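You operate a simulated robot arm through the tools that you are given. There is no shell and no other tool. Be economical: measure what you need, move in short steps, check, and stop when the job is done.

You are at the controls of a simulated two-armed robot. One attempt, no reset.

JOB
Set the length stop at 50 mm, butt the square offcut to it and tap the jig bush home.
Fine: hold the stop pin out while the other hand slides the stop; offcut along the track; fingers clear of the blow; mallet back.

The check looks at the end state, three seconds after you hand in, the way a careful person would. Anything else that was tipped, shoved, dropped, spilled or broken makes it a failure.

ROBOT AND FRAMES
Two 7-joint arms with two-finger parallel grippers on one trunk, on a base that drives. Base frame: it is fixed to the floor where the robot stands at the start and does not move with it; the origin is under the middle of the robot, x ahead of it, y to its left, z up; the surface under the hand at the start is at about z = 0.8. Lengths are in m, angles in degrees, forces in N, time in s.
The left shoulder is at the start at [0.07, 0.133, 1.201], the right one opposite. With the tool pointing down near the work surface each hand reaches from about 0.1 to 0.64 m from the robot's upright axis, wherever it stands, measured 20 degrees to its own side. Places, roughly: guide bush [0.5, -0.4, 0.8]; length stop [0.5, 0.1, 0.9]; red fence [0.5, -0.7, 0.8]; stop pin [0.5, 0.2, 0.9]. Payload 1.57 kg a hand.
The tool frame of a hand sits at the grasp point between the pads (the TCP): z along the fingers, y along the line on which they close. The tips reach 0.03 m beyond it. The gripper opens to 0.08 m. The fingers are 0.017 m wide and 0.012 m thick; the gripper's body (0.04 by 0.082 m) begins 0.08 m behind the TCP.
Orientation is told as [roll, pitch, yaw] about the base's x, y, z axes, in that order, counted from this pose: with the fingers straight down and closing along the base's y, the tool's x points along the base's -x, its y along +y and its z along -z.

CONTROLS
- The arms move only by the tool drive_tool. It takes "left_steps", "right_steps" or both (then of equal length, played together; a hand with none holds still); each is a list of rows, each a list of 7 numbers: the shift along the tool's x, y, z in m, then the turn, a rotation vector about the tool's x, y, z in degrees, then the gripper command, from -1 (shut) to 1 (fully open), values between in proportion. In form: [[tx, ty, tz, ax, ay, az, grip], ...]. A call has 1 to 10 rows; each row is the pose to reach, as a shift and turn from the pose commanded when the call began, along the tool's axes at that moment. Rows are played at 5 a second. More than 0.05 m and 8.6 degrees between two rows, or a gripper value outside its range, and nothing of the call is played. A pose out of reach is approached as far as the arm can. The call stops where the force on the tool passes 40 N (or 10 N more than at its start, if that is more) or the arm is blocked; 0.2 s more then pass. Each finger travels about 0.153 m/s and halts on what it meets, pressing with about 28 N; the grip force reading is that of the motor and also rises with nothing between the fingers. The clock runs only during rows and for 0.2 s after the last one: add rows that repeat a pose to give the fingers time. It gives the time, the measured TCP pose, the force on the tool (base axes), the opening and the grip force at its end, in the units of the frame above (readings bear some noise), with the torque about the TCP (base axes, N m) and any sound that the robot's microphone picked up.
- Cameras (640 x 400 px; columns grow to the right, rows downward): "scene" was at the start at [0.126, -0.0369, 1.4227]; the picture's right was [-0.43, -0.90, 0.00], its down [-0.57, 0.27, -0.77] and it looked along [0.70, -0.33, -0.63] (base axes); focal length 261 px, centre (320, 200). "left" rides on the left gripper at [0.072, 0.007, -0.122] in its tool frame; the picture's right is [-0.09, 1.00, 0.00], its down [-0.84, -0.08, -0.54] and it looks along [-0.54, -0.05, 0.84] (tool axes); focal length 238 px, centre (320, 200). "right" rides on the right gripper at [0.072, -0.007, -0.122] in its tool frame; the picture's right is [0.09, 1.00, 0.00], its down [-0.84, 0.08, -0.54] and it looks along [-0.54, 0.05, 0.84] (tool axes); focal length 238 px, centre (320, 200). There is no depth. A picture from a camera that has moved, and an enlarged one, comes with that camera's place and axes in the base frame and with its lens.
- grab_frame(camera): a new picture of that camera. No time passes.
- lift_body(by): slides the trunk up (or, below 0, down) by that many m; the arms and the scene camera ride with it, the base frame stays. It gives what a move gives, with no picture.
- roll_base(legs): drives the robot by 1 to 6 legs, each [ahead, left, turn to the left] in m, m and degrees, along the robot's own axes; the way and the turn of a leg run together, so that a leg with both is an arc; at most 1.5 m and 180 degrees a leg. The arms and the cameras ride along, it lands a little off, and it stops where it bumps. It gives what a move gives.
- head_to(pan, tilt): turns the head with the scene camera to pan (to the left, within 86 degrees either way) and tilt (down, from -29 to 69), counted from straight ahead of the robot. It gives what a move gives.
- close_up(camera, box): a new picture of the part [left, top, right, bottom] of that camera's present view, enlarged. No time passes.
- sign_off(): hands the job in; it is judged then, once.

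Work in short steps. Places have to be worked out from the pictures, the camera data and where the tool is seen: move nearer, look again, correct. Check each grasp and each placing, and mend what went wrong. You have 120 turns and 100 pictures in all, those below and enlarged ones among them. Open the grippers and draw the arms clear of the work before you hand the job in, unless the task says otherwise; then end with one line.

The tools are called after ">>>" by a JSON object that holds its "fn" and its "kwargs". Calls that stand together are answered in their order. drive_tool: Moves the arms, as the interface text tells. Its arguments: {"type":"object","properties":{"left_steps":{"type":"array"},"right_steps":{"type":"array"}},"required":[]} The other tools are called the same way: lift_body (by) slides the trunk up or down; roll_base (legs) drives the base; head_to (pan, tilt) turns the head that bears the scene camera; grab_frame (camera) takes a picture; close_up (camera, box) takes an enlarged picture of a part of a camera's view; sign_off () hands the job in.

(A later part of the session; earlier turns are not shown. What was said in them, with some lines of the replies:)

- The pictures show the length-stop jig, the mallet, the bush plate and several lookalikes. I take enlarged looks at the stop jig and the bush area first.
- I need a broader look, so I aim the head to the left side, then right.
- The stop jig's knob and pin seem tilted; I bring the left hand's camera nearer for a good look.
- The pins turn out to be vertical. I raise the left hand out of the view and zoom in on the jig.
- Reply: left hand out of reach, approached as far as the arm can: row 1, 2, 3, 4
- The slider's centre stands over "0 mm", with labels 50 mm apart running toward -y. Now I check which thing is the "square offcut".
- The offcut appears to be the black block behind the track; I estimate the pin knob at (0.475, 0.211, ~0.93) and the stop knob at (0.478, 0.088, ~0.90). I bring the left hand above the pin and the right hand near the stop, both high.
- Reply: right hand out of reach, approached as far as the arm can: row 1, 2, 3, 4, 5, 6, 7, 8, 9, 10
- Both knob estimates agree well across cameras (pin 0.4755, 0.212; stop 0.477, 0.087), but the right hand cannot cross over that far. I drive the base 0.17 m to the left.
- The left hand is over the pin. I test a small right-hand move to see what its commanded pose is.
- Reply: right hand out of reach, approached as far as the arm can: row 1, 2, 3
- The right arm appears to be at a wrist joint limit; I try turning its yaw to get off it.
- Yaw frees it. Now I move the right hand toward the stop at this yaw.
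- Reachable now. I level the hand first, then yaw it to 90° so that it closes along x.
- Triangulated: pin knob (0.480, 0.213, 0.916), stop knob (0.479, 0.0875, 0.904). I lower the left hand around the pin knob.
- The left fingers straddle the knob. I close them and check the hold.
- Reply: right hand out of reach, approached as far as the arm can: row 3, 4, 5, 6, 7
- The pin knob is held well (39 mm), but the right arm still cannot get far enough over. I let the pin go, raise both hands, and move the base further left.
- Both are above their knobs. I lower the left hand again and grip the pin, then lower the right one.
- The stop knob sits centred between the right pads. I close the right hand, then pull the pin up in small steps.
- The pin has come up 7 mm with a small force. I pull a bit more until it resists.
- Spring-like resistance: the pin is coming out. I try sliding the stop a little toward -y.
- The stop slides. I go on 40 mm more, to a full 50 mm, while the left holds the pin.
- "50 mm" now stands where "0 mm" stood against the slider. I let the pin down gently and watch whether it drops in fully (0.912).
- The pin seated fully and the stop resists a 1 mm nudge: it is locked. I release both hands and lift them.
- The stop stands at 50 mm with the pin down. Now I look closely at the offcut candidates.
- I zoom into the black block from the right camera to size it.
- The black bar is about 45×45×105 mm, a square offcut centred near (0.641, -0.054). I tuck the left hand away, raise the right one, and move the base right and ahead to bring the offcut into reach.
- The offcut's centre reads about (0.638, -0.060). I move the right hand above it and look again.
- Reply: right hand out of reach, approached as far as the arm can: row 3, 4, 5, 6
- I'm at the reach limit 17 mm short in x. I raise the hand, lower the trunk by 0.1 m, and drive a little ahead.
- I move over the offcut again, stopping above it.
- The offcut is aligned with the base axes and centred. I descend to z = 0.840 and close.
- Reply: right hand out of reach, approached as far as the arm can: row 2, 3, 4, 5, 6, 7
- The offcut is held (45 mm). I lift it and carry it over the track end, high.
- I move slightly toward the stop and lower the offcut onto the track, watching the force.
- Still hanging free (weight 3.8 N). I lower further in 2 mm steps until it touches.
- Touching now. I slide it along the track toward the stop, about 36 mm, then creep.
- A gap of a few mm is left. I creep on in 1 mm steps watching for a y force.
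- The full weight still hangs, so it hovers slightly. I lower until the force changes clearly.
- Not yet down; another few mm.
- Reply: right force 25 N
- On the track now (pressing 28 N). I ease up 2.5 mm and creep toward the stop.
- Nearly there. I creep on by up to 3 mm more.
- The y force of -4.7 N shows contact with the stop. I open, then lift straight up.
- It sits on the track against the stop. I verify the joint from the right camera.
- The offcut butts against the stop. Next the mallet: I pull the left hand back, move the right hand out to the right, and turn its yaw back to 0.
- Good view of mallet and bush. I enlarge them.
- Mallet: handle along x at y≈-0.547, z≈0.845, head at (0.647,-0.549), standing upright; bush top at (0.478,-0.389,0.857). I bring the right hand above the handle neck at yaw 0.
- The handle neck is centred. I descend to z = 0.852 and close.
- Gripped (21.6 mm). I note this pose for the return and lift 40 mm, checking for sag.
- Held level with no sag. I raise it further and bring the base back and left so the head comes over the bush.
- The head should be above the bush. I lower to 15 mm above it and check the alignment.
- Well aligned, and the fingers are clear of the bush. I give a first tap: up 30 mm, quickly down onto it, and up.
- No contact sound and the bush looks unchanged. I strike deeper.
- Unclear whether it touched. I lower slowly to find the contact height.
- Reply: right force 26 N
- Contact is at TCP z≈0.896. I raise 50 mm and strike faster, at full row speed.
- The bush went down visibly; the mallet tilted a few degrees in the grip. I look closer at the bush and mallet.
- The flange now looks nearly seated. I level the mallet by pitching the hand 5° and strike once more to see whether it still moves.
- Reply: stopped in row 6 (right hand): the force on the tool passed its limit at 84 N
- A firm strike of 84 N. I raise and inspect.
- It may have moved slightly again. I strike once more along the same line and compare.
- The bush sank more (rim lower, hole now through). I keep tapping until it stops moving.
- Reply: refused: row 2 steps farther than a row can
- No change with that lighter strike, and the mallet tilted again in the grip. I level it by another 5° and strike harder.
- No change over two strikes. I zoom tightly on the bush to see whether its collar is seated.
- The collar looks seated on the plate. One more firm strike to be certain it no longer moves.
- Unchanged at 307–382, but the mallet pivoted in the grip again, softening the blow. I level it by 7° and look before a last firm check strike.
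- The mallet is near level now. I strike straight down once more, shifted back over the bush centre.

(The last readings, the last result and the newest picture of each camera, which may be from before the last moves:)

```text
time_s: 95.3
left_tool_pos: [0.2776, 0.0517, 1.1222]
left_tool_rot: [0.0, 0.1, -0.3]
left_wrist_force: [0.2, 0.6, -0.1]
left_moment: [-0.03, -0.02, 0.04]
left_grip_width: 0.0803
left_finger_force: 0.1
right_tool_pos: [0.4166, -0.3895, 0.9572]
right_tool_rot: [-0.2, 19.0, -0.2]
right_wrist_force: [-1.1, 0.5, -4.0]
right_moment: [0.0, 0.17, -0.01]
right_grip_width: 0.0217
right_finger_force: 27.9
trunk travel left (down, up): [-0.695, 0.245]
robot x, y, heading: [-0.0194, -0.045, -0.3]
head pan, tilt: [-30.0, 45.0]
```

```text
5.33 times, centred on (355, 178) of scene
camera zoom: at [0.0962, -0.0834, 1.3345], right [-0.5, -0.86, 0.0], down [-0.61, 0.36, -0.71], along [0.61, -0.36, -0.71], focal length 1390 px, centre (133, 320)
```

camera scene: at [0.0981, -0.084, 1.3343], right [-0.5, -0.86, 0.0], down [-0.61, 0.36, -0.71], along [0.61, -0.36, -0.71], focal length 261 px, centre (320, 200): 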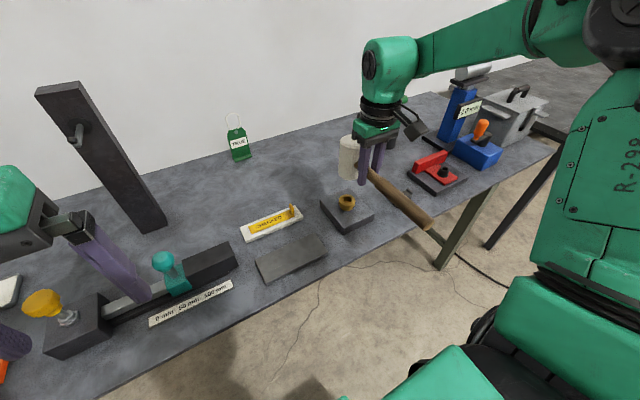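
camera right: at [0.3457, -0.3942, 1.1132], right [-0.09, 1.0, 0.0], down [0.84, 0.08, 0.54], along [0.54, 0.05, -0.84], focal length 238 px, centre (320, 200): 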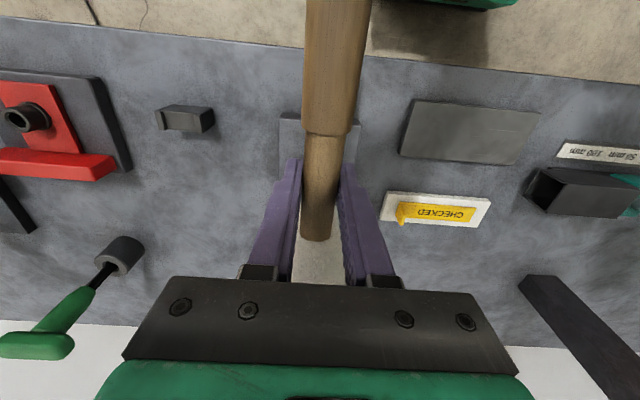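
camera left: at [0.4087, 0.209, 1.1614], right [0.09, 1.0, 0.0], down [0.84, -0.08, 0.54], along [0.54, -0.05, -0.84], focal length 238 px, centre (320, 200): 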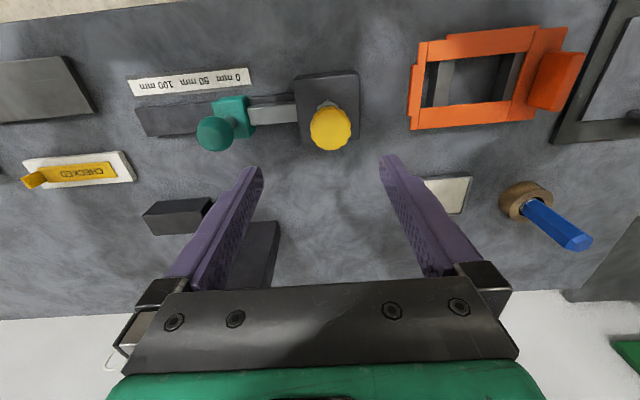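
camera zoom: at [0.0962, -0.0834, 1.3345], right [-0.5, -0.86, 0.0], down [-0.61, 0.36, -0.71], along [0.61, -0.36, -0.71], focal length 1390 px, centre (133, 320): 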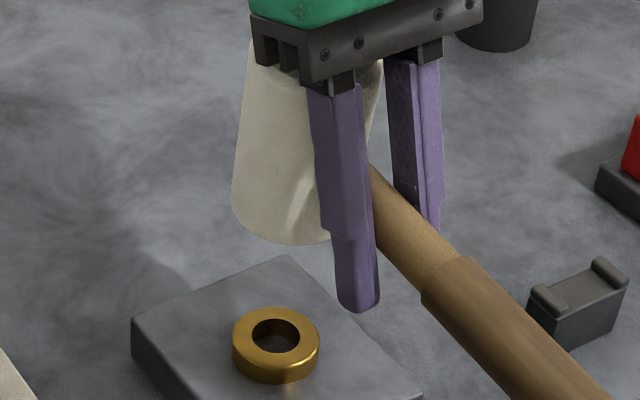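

The bush has not moved over four strikes: it seems home. Now the mallet goes back; I check its tilt first.

>>> {"fn": "drive_tool", "kwargs": {"right_steps": [[0.013, 0, -0.0378, 0, 0, 0, -1], [0.013, 0, -0.0378, 0, 0, 0, -1]]}}

>>> {"fn": "close_up", "kwargs": {"camera": "scene", "box": [310, 100, 440, 230]}}

```text
time_s: 95.9
left_tool_pos: [0.2803, 0.0504, 1.1222]
left_tool_rot: [-0.1, 0.0, -0.3]
left_wrist_force: [0.2, 0.7, 0.1]
left_moment: [-0.01, -0.01, 0.01]
left_grip_width: 0.0802
left_finger_force: 0.1
right_tool_pos: [0.4189, -0.3905, 0.9957]
right_tool_rot: [0.0, 19.0, -0.1]
right_wrist_force: [0.0, -0.2, -4.2]
right_moment: [0.0, 0.2, 0.02]
right_grip_width: 0.0217
right_finger_force: 27.9
trunk travel left (down, up): [-0.695, 0.245]
robot x, y, heading: [-0.0207, -0.0403, 0.1]
head pan, tilt: [-30.0, 45.0]
```

```text
3.08 times, centred on (375, 165) of scene
camera zoom: at [0.098, -0.0844, 1.3343], right [-0.5, -0.86, 0.0], down [-0.61, 0.36, -0.71], along [0.61, -0.36, -0.71], focal length 802 px, centre (151, 308)
```

zoom: 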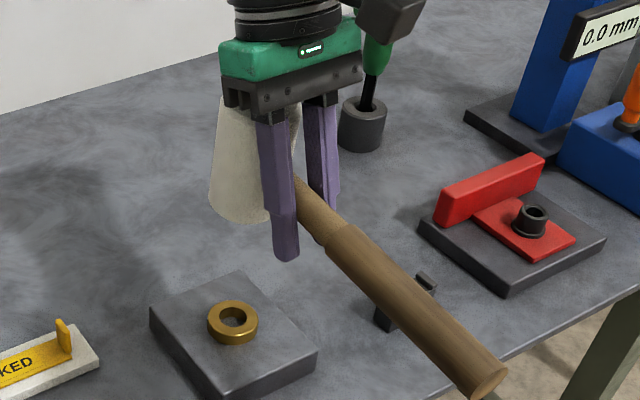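

The mallet is level to about 1°. I pitch 1° more and drive the base back to the mallet's place.

>>> {"fn": "drive_tool", "kwargs": {"right_steps": [[0, 0, -0.01, 0, 1, 0, -1], [0, 0, -0.01, 0, 1, 0, -1]]}}

>>> {"fn": "roll_base", "kwargs": {"legs": [[0, -0.16, 0], [0.145, 0, 0]]}}

>>> {"fn": "grab_frame", "kwargs": {"camera": "scene"}}

```text
time_s: 96.5
left_tool_pos: [0.2799, 0.051, 1.1229]
left_tool_rot: [0.1, 0.2, -0.3]
left_wrist_force: [0.4, 0.3, -1.1]
left_moment: [0.0, -0.01, 0.01]
left_grip_width: 0.0799
left_finger_force: 0.1
right_tool_pos: [0.4225, -0.391, 1.0046]
right_tool_rot: [-0.2, 20.0, -0.2]
right_wrist_force: [-0.9, -0.4, -5.0]
right_moment: [0.02, 0.25, -0.01]
right_grip_width: 0.0217
right_finger_force: 28.1
trunk travel left (down, up): [-0.695, 0.245]
robot x, y, heading: [-0.0228, -0.0433, -0.1]
head pan, tilt: [-30.0, 45.0]
```

```text
time_s: 98.9
left_tool_pos: [0.4204, -0.1097, 1.123]
left_tool_rot: [0.0, -0.1, -0.4]
left_wrist_force: [0.0, 0.8, 0.7]
left_moment: [0.03, -0.02, -0.01]
left_grip_width: 0.0798
left_finger_force: 0.0
right_tool_pos: [0.5633, -0.55, 1.0058]
right_tool_rot: [-0.1, 19.9, -0.1]
right_wrist_force: [-0.3, 0.5, -4.0]
right_moment: [0.02, 0.19, 0.0]
right_grip_width: 0.0219
right_finger_force: 27.5
trunk travel left (down, up): [-0.695, 0.245]
robot x, y, heading: [0.1217, -0.203, -0.4]
head pan, tilt: [-30.0, 45.0]
```

```text
17 pictures are left
camera scene: at [0.2393, -0.2443, 1.3346], right [-0.5, -0.86, 0.0], down [-0.61, 0.36, -0.71], along [0.61, -0.36, -0.71], focal length 261 px, centre (320, 200)
```

scene: 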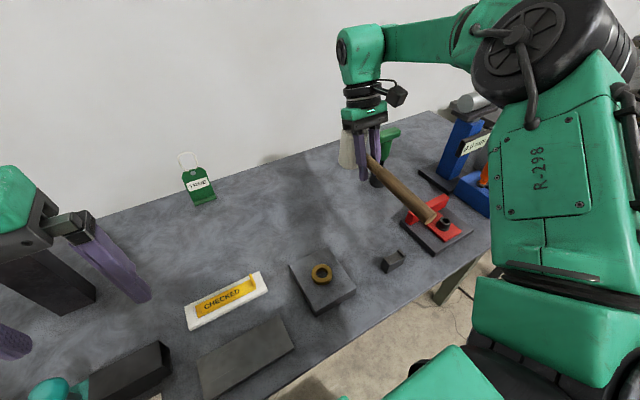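

I lower the mallet toward its rest, stopping about 35 mm above, then check.

>>> {"fn": "drive_tool", "kwargs": {"right_steps": [[-0.0235, 0.002, -0.0086, 0, 0, 0, -1], [-0.0372, 0.002, 0.029, 0, 0, 0, -1], [-0.0509, 0.002, 0.0666, 0, 0, 0, -1], [-0.0645, 0.002, 0.1042, 0, 0, 0, -1], [-0.0645, 0.002, 0.1042, 0, 0, 0, -1]]}}

>>> {"fn": "close_up", "kwargs": {"camera": "scene", "box": [320, 120, 460, 280]}}

```text
time_s: 100.1
left_tool_pos: [0.423, -0.1102, 1.1223]
left_tool_rot: [0.0, 0.1, -0.3]
left_wrist_force: [-0.1, -0.2, -0.3]
left_moment: [0.02, -0.02, 0.01]
left_grip_width: 0.0802
left_finger_force: 0.2
right_tool_pos: [0.5908, -0.5512, 0.8856]
right_tool_rot: [-0.1, 20.1, -0.1]
right_wrist_force: [0.2, 0.2, -4.8]
right_moment: [0.01, 0.2, -0.01]
right_grip_width: 0.0219
right_finger_force: 28.2
trunk travel left (down, up): [-0.695, 0.245]
robot x, y, heading: [0.1192, -0.2012, -0.3]
head pan, tilt: [-30.0, 45.0]
```

```text
2.50 times, centred on (390, 200) of scene
camera zoom: at [0.2407, -0.2442, 1.3344], right [-0.5, -0.86, 0.0], down [-0.61, 0.36, -0.71], along [0.61, -0.36, -0.71], focal length 652 px, centre (145, 200)
```

zoom: 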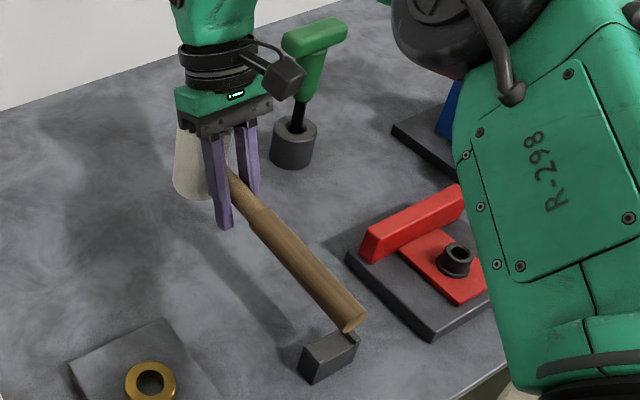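

It hangs right over the cradle. I correct 3 mm in y and lower slowly.

>>> {"fn": "drive_tool", "kwargs": {"right_steps": [[-0.0028, 0.003, 0.015, 0, 0, 0, -1], [-0.0062, 0.003, 0.0244, 0, 0, 0, -1], [-0.0083, 0.003, 0.03, 0, 0, 0, -1], [-0.0083, 0.003, 0.03, 0, 0, 0, -1]]}}

```text
time_s: 101.1
left_tool_pos: [0.4228, -0.111, 1.1218]
left_tool_rot: [0.1, 0.0, -0.3]
left_wrist_force: [0.8, 0.4, 0.1]
left_moment: [0.01, -0.02, 0.0]
left_grip_width: 0.0802
left_finger_force: 0.1
right_tool_pos: [0.5849, -0.5464, 0.8549]
right_tool_rot: [-0.2, 19.9, -0.1]
right_wrist_force: [-0.3, 0.6, -4.6]
right_moment: [-0.02, 0.21, 0.0]
right_grip_width: 0.0217
right_finger_force: 28.3
right hand out of reach, approached as far as the arm can: row 3, 4
trunk travel left (down, up): [-0.695, 0.245]
robot x, y, heading: [0.1182, -0.2027, -0.4]
head pan, tilt: [-30.0, 45.0]
```

Arm limit reached just short. I lower the trunk by 4 mm to set the mallet down.

>>> {"fn": "lift_body", "kwargs": {"by": -0.004}}

```text
time_s: 101.6
left_tool_pos: [0.4242, -0.1099, 1.1182]
left_tool_rot: [0.0, 0.0, -0.3]
left_wrist_force: [0.4, -0.3, -0.6]
left_moment: [0.0, -0.02, -0.01]
left_grip_width: 0.0801
left_finger_force: 0.0
right_tool_pos: [0.5855, -0.5471, 0.8527]
right_tool_rot: [-0.1, 19.9, -0.1]
right_wrist_force: [-0.1, -0.3, -4.8]
right_moment: [0.01, 0.18, 0.0]
right_grip_width: 0.0217
right_finger_force: 28.2
trunk travel left (down, up): [-0.691, 0.249]
robot x, y, heading: [0.1176, -0.205, -0.1]
head pan, tilt: [-30.0, 45.0]
```

>>> {"fn": "lift_body", "kwargs": {"by": -0.003}}

>>> {"fn": "close_up", "kwargs": {"camera": "scene", "box": [320, 120, 460, 280]}}

```text
time_s: 102.1
left_tool_pos: [0.4235, -0.1089, 1.1151]
left_tool_rot: [0.1, 0.0, -0.3]
left_wrist_force: [-0.1, 0.2, -0.7]
left_moment: [-0.01, -0.01, 0.01]
left_grip_width: 0.08
left_finger_force: 0.0
right_tool_pos: [0.5833, -0.5468, 0.8497]
right_tool_rot: [-0.2, 19.8, -0.1]
right_wrist_force: [0.4, 0.0, -1.3]
right_moment: [-0.02, 0.63, 0.09]
right_grip_width: 0.0217
right_finger_force: 27.9
trunk travel left (down, up): [-0.688, 0.252]
robot x, y, heading: [0.1203, -0.2014, -0.4]
head pan, tilt: [-30.0, 45.0]
```

```text
2.50 times, centred on (390, 200) of scene
camera zoom: at [0.2412, -0.2441, 1.3274], right [-0.5, -0.86, 0.0], down [-0.61, 0.36, -0.71], along [0.61, -0.36, -0.71], focal length 652 px, centre (145, 200)
```

zoom: 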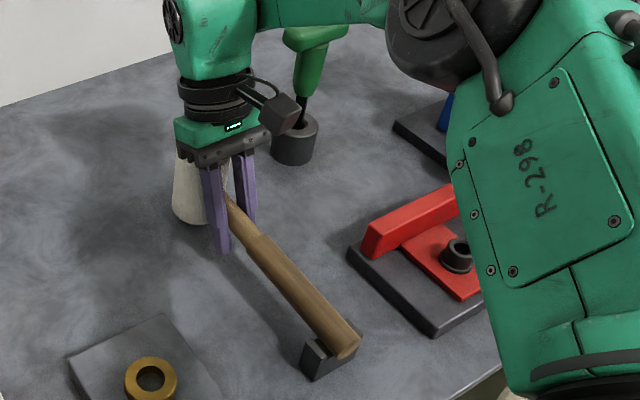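

The handle end has touched the cradle first. A little lower so the head meets the table.

>>> {"fn": "lift_body", "kwargs": {"by": -0.003}}

```text
time_s: 102.7
left_tool_pos: [0.4232, -0.1101, 1.1126]
left_tool_rot: [0.0, 0.0, -0.3]
left_wrist_force: [0.6, 0.0, -0.2]
left_moment: [0.0, -0.02, 0.03]
left_grip_width: 0.0799
left_finger_force: 0.1
right_tool_pos: [0.5842, -0.5464, 0.8459]
right_tool_rot: [-0.1, 19.8, -0.1]
right_wrist_force: [1.7, -0.6, -2.8]
right_moment: [0.01, 0.56, 0.04]
right_grip_width: 0.0218
right_finger_force: 27.6
trunk travel left (down, up): [-0.685, 0.255]
robot x, y, heading: [0.1247, -0.2021, -0.1]
head pan, tilt: [-30.0, 45.0]
```

>>> {"fn": "close_up", "kwargs": {"camera": "scene", "box": [320, 140, 420, 280]}}

```text
2.86 times, centred on (370, 210) of scene
camera zoom: at [0.2416, -0.2443, 1.3243], right [-0.5, -0.86, 0.0], down [-0.61, 0.36, -0.71], along [0.61, -0.36, -0.71], focal length 745 px, centre (177, 171)
```

zoom: 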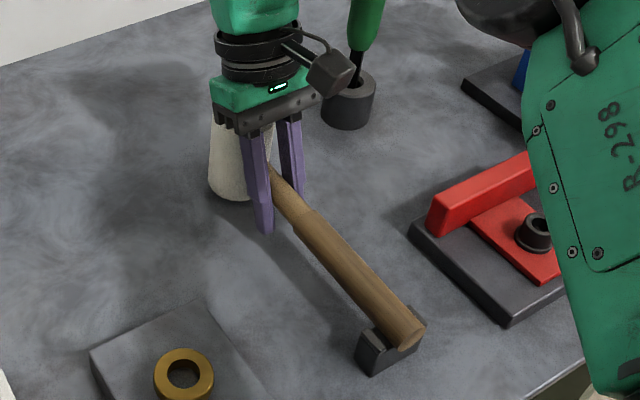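

The handle lies in the cradle. I lower 3 mm more to feel the head touch.

>>> {"fn": "lift_body", "kwargs": {"by": -0.003}}

```text
time_s: 103.2
left_tool_pos: [0.4237, -0.1093, 1.1097]
left_tool_rot: [0.1, 0.0, -0.3]
left_wrist_force: [0.7, -0.3, 0.4]
left_moment: [0.02, -0.04, 0.03]
left_grip_width: 0.0798
left_finger_force: 0.0
right_tool_pos: [0.5845, -0.5465, 0.8426]
right_tool_rot: [-0.1, 20.0, -0.2]
right_wrist_force: [0.2, 0.5, -4.4]
right_moment: [0.0, 0.22, 0.01]
right_grip_width: 0.0217
right_finger_force: 27.9
trunk travel left (down, up): [-0.682, 0.258]
robot x, y, heading: [0.1225, -0.2031, 0.1]
head pan, tilt: [-30.0, 45.0]
```

The load is hanging again (it likely slid into the cradle's groove). I keep lowering.

>>> {"fn": "lift_body", "kwargs": {"by": -0.003}}

>>> {"fn": "close_up", "kwargs": {"camera": "scene", "box": [330, 150, 420, 280]}}

```text
time_s: 103.7
left_tool_pos: [0.422, -0.1096, 1.106]
left_tool_rot: [0.1, 0.0, -0.2]
left_wrist_force: [0.9, 0.8, -0.8]
left_moment: [-0.02, -0.02, -0.02]
left_grip_width: 0.0801
left_finger_force: 0.0
right_tool_pos: [0.584, -0.5463, 0.8399]
right_tool_rot: [-0.1, 19.8, -0.1]
right_wrist_force: [2.8, -0.7, 2.6]
right_moment: [-0.13, 0.4, 0.12]
right_grip_width: 0.0216
right_finger_force: 27.9
trunk travel left (down, up): [-0.679, 0.261]
robot x, y, heading: [0.1209, -0.2014, -0.2]
head pan, tilt: [-30.0, 45.0]
```

```text
3.08 times, centred on (375, 215) of scene
camera zoom: at [0.241, -0.2438, 1.3185], right [-0.5, -0.86, 0.0], down [-0.61, 0.36, -0.71], along [0.61, -0.36, -0.71], focal length 802 px, centre (151, 154)
```

zoom: 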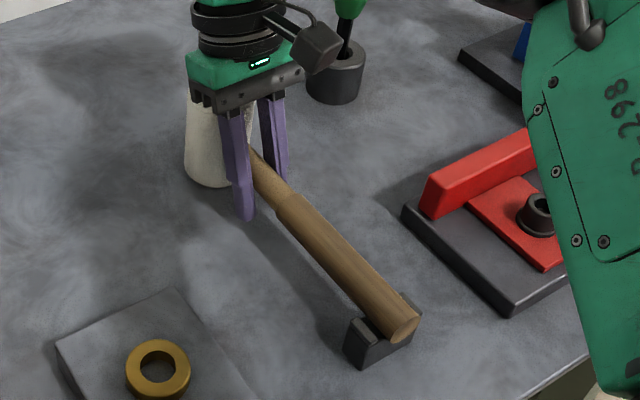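

Forces show the mallet now fully supported. I open the fingers and rise.

>>> {"fn": "drive_tool", "kwargs": {"right_steps": [[0, 0, 0, 0, 0, 0, -0.3], [0, 0, 0, 0, 0, 0, 0.3], [0, 0, 0, 0, 0, 0, 1], [0, 0, 0, 0, 0, 0, 1]]}}

>>> {"fn": "drive_tool", "kwargs": {"right_steps": [[0.01, 0, -0.028, 0, 0, 0, 1], [0.02, 0, -0.056, 0, 0, 0, 1], [0.034, 0, -0.094, 0, 0, 0, 1], [0.048, 0, -0.132, 0, 0, 0, 1], [0.06, 0, -0.16, 0, 0, 0, 1], [0.06, 0, -0.16, 0, 0, 0, 1]]}}

>>> {"fn": "grab_frame", "kwargs": {"camera": "right"}}

>>> {"fn": "close_up", "kwargs": {"camera": "scene", "box": [330, 150, 420, 280]}}

```text
time_s: 104.7
left_tool_pos: [0.4225, -0.1094, 1.1058]
left_tool_rot: [0.0, 0.0, -0.2]
left_wrist_force: [0.5, -0.1, 0.9]
left_moment: [-0.01, 0.01, 0.03]
left_grip_width: 0.0799
left_finger_force: 0.0
right_tool_pos: [0.5845, -0.5464, 0.841]
right_tool_rot: [-0.1, 19.8, -0.1]
right_wrist_force: [0.0, 0.4, 0.2]
right_moment: [0.0, 0.02, 0.02]
right_grip_width: 0.0802
right_finger_force: 0.0
trunk travel left (down, up): [-0.679, 0.261]
robot x, y, heading: [0.1198, -0.1972, -0.2]
head pan, tilt: [-30.0, 45.0]
```

```text
time_s: 106.1
left_tool_pos: [0.422, -0.1094, 1.1059]
left_tool_rot: [0.0, 0.0, -0.4]
left_wrist_force: [0.0, 0.4, -0.5]
left_moment: [-0.01, -0.01, -0.03]
left_grip_width: 0.0799
left_finger_force: 0.0
right_tool_pos: [0.5807, -0.5453, 1.0124]
right_tool_rot: [0.0, 19.7, 0.0]
right_wrist_force: [0.7, -0.7, 0.6]
right_moment: [0.02, 0.02, -0.01]
right_grip_width: 0.0798
right_finger_force: 0.0
trunk travel left (down, up): [-0.679, 0.261]
robot x, y, heading: [0.1234, -0.204, -0.4]
head pan, tilt: [-30.0, 45.0]
```

```text
12 pictures are left
camera right: at [0.5549, -0.5519, 1.1505], right [-0.09, 1.0, 0.03], down [0.97, 0.08, 0.23], along [0.22, 0.05, -0.97], focal length 238 px, centre (320, 200)
```

right: 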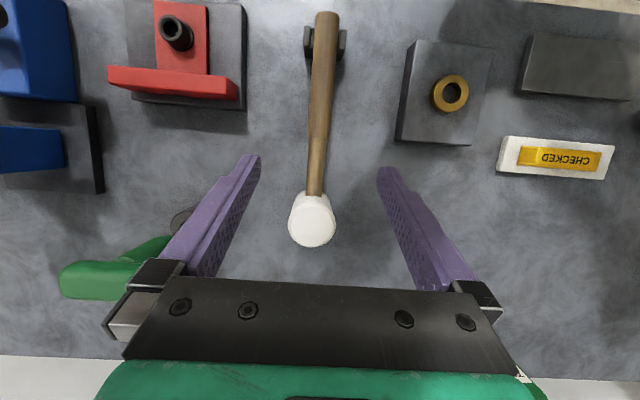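

```text
3.08 times, centred on (375, 215) of scene
camera zoom: at [0.241, -0.2441, 1.3184], right [-0.5, -0.86, 0.0], down [-0.61, 0.36, -0.71], along [0.61, -0.36, -0.71], focal length 802 px, centre (151, 154)
```

zoom: 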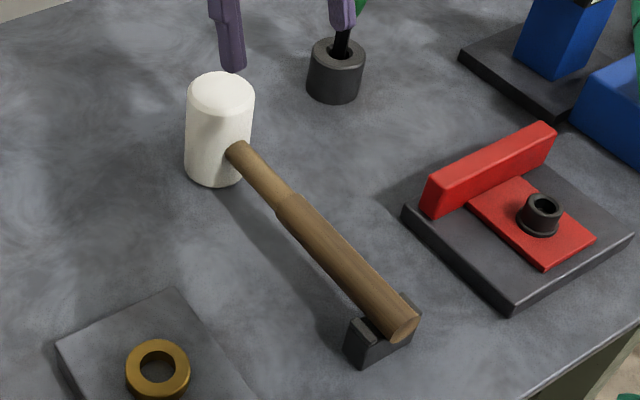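

The mallet is back standing on its head with the handle in the cradle. For a certain check of the bush I bring the right camera to a low angle in front of it.

>>> {"fn": "roll_base", "kwargs": {"legs": [[-0.13, 0, 0], [0, 0.155, 0]]}}

>>> {"fn": "drive_tool", "kwargs": {"right_steps": [[0.01, 0, -0.005, 0, -8, 0, 1], [0.02, 0, -0.01, 0, -16, 0, 1], [0.03, 0, -0.015, 0, -24, 0, 1], [0.04, 0, -0.02, 0, -32, 0, 1], [0.05, 0, -0.025, 0, -40, 0, 1], [0.06, 0, -0.02, 0, -45, 0, 1], [0.06, 0, -0.02, 0, -45, 0, 1]]}}

```text
time_s: 108.4
left_tool_pos: [0.2919, 0.0443, 1.1068]
left_tool_rot: [0.1, 0.0, -0.3]
left_wrist_force: [0.4, 0.4, 0.8]
left_moment: [0.02, 0.0, -0.02]
left_grip_width: 0.0798
left_finger_force: 0.1
right_tool_pos: [0.4506, -0.392, 1.0106]
right_tool_rot: [0.0, 19.8, -0.1]
right_wrist_force: [-0.6, 0.1, 0.2]
right_moment: [0.0, 0.0, -0.01]
right_grip_width: 0.0799
right_finger_force: 0.0
trunk travel left (down, up): [-0.679, 0.261]
robot x, y, heading: [-0.0092, -0.0481, -0.3]
head pan, tilt: [-30.0, 45.0]
```

```text
time_s: 110.0
left_tool_pos: [0.2932, 0.0455, 1.1071]
left_tool_rot: [0.0, 0.0, -0.3]
left_wrist_force: [0.6, 0.0, -0.7]
left_moment: [0.02, 0.05, 0.02]
left_grip_width: 0.0796
left_finger_force: 0.0
right_tool_pos: [0.4018, -0.3901, 1.0499]
right_tool_rot: [-0.1, -25.2, 0.0]
right_wrist_force: [0.4, 0.0, -0.1]
right_moment: [0.0, 0.0, -0.04]
right_grip_width: 0.0803
right_finger_force: 0.1
trunk travel left (down, up): [-0.679, 0.261]
robot x, y, heading: [-0.0076, -0.0459, -0.1]
head pan, tilt: [-30.0, 45.0]
```

>>> {"fn": "drive_tool", "kwargs": {"right_steps": [[0.03, 0, 0.02, 0, 0, 0, 1], [0.055, 0, 0.05, 0, 0, 0, 1], [0.083, 0, 0.0825, 0, 0, 0, 1], [0.083, 0, 0.0825, 0, 0, 0, 1]]}}

>>> {"fn": "close_up", "kwargs": {"camera": "right", "box": [240, 80, 400, 280]}}

```text
time_s: 111.0
left_tool_pos: [0.2917, 0.0449, 1.1083]
left_tool_rot: [0.0, 0.0, -0.3]
left_wrist_force: [0.4, 0.0, -0.3]
left_moment: [-0.03, -0.01, 0.0]
left_grip_width: 0.0802
left_finger_force: 0.1
right_tool_pos: [0.3594, -0.3886, 0.9402]
right_tool_rot: [-0.1, -25.1, 0.0]
right_wrist_force: [0.6, -0.6, 0.3]
right_moment: [0.01, 0.04, 0.01]
right_grip_width: 0.0799
right_finger_force: 0.0
trunk travel left (down, up): [-0.679, 0.261]
robot x, y, heading: [-0.0094, -0.0448, -0.5]
head pan, tilt: [-30.0, 45.0]
```

```text
2.00 times, centred on (320, 180) of right
camera zoom: at [0.2428, -0.3954, 1.0195], right [-0.08, 1.0, -0.04], down [0.53, 0.08, 0.85], along [0.85, 0.05, -0.53], focal length 477 px, centre (320, 240)
```

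zoom: 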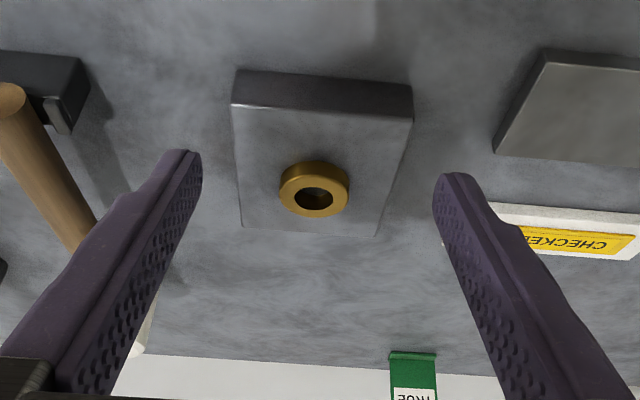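

>>> {"fn": "close_up", "kwargs": {"camera": "right", "box": [292, 150, 342, 195]}}

```text
8.89 times, centred on (317, 172) of right
camera zoom: at [0.2428, -0.3954, 1.0195], right [-0.08, 1.0, -0.04], down [0.53, 0.08, 0.85], along [0.85, 0.05, -0.53], focal length 2119 px, centre (347, 444)
```

zoom: 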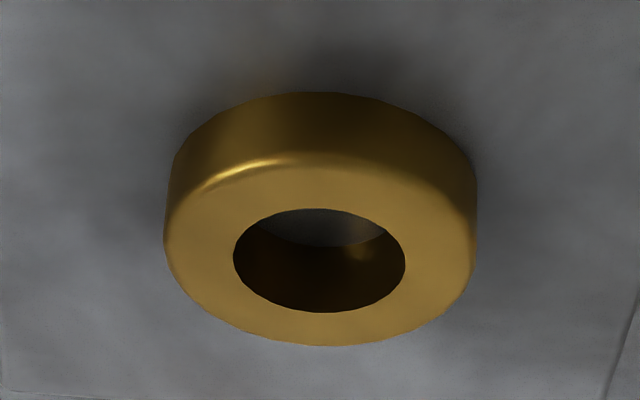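

Seems seated, but I want a lower angle to exclude a gap: I pitch 17° more and lower the hand in front of the plate.

>>> {"fn": "drive_tool", "kwargs": {"right_steps": [[0.01, 0, 0.015, 0, -6, 0, 1], [0.02, 0, 0.03, 0, -12, 0, 1], [0.026, 0, 0.05, 0, -18, 0, 1], [0.026, 0, 0.05, 0, -18, 0, 1]]}}

>>> {"fn": "grab_frame", "kwargs": {"camera": "right"}}

```text
time_s: 112.0
left_tool_pos: [0.2923, 0.0464, 1.1061]
left_tool_rot: [0.0, 0.0, -0.3]
left_wrist_force: [-0.2, -0.4, -0.4]
left_moment: [0.0, 0.0, 0.02]
left_grip_width: 0.0801
left_finger_force: 0.0
right_tool_pos: [0.3587, -0.3899, 0.8836]
right_tool_rot: [-0.2, -43.2, 0.1]
right_wrist_force: [0.3, 0.9, 0.0]
right_moment: [-0.01, -0.03, 0.02]
right_grip_width: 0.0798
right_finger_force: 0.0
trunk travel left (down, up): [-0.679, 0.261]
robot x, y, heading: [-0.0055, -0.0462, -0.3]
head pan, tilt: [-30.0, 45.0]
```

```text
8 pictures are left
camera right: at [0.2231, -0.3957, 0.9235], right [-0.07, 1.0, -0.07], down [0.24, 0.08, 0.97], along [0.97, 0.05, -0.24], focal length 238 px, centre (320, 200)
```

right: 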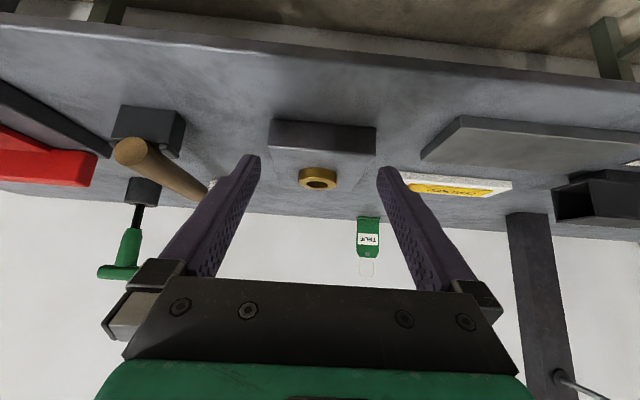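

>>> {"fn": "close_up", "kwargs": {"camera": "right", "box": [285, 145, 353, 203]}}

```text
6.90 times, centred on (319, 174) of right
camera zoom: at [0.2231, -0.3957, 0.9235], right [-0.07, 1.0, -0.07], down [0.24, 0.08, 0.97], along [0.97, 0.05, -0.24], focal length 1644 px, centre (327, 379)
```

zoom: 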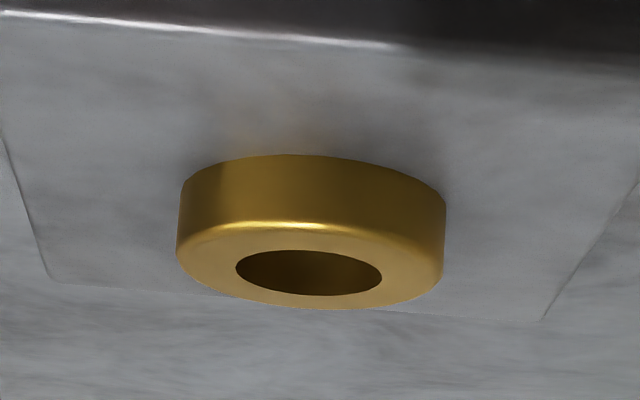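

At 20° the collar sits flat on the plate, with no shank or gap visible: the bush is home. I lift the right hand clear and take a last look over everything.

>>> {"fn": "drive_tool", "kwargs": {"right_steps": [[-0.025, 0, -0.027, 0, 0, 0, 1], [-0.055, 0, -0.058, 0, 0, 0, 1], [-0.085, 0, -0.09, 0, 0, 0, 1], [-0.1026, 0, -0.1094, 0, 8, 0, 1], [-0.1026, 0, -0.1094, 0, 16, 0, 1], [-0.1026, 0, -0.1094, 0, 24, 0, 1]]}}

>>> {"fn": "head_to", "kwargs": {"pan": -12, "tilt": 48}}

>>> {"fn": "grab_frame", "kwargs": {"camera": "scene"}}

>>> {"fn": "grab_frame", "kwargs": {"camera": "left"}}

```text
time_s: 113.4
left_tool_pos: [0.2939, 0.0459, 1.1056]
left_tool_rot: [0.0, 0.1, -0.3]
left_wrist_force: [0.6, -0.6, -0.4]
left_moment: [0.01, -0.01, 0.0]
left_grip_width: 0.0798
left_finger_force: 0.1
right_tool_pos: [0.3596, -0.3906, 1.0333]
right_tool_rot: [-0.1, -19.0, 0.0]
right_wrist_force: [0.3, 0.2, -0.1]
right_moment: [-0.04, 0.03, -0.02]
right_grip_width: 0.0802
right_finger_force: 0.0
trunk travel left (down, up): [-0.679, 0.261]
robot x, y, heading: [-0.0082, -0.0479, -0.2]
head pan, tilt: [-30.0, 45.0]
```

```text
time_s: 114.2
left_tool_pos: [0.2917, 0.0456, 1.1063]
left_tool_rot: [0.0, 0.1, -0.3]
left_wrist_force: [0.5, -0.1, 0.2]
left_moment: [-0.01, -0.02, 0.02]
left_grip_width: 0.0801
left_finger_force: 0.1
right_tool_pos: [0.3589, -0.3908, 1.0336]
right_tool_rot: [-0.1, -19.3, -0.1]
right_wrist_force: [-0.5, 0.0, 0.4]
right_moment: [0.01, 0.05, 0.03]
right_grip_width: 0.0802
right_finger_force: 0.0
trunk travel left (down, up): [-0.679, 0.261]
robot x, y, heading: [-0.0064, -0.0476, -0.3]
head pan, tilt: [-12.0, 48.0]
```

```text
6 pictures are left
camera scene: at [0.1172, -0.0646, 1.3143], right [-0.21, -0.98, 0.0], down [-0.73, 0.16, -0.67], along [0.65, -0.14, -0.74], focal length 261 px, centre (320, 200)
```

scene: 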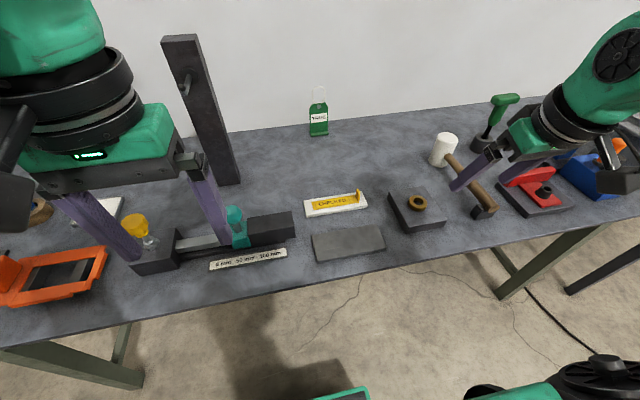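

```text
5 pictures are left
camera left: at [0.2205, 0.0531, 1.2282], right [0.1, 1.0, 0.0], down [0.84, -0.08, 0.54], along [0.54, -0.05, -0.84], focal length 238 px, centre (320, 200)
```

left: 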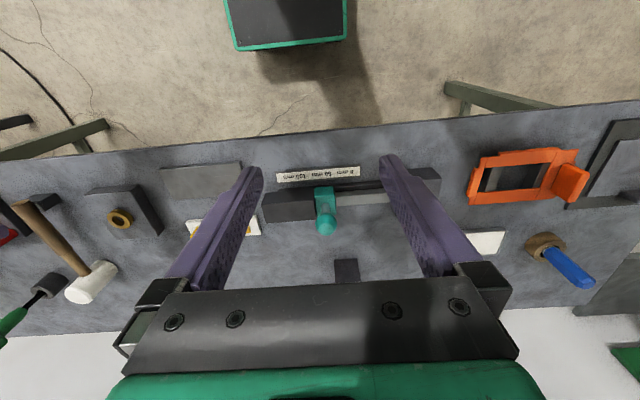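

All is in order. A last zoom on the joint between stop and offcut from the left camera, nearly square on.

>>> {"fn": "close_up", "kwargs": {"camera": "left", "box": [262, 160, 362, 240]}}

```text
5.00 times, centred on (312, 200) of left
camera zoom: at [0.2205, 0.0531, 1.2282], right [0.1, 1.0, 0.0], down [0.84, -0.08, 0.54], along [0.54, -0.05, -0.84], focal length 1192 px, centre (360, 200)
```

zoom: 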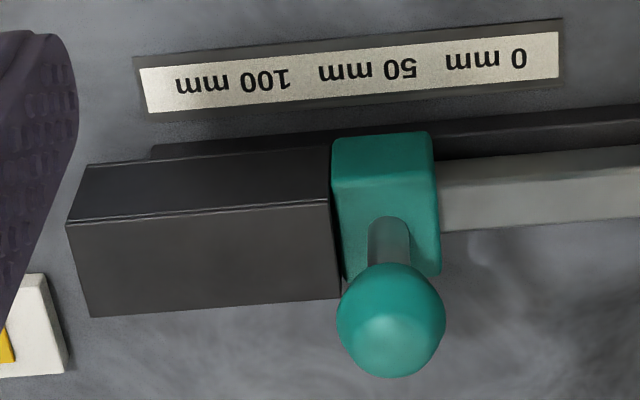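

The offcut butts squarely on the stop at 50 mm, the bush is home, the mallet is back and both hands are open and clear, so I hand in.

>>> {"fn": "sign_off", "kwargs": {}}

```text
The job is handed in.
```

The stop is locked at 50 mm, the square offcut lies on the track butted against it, the bush is tapped home with its collar flat on the plate as far as the cameras show, and the mallet is back on its rest.
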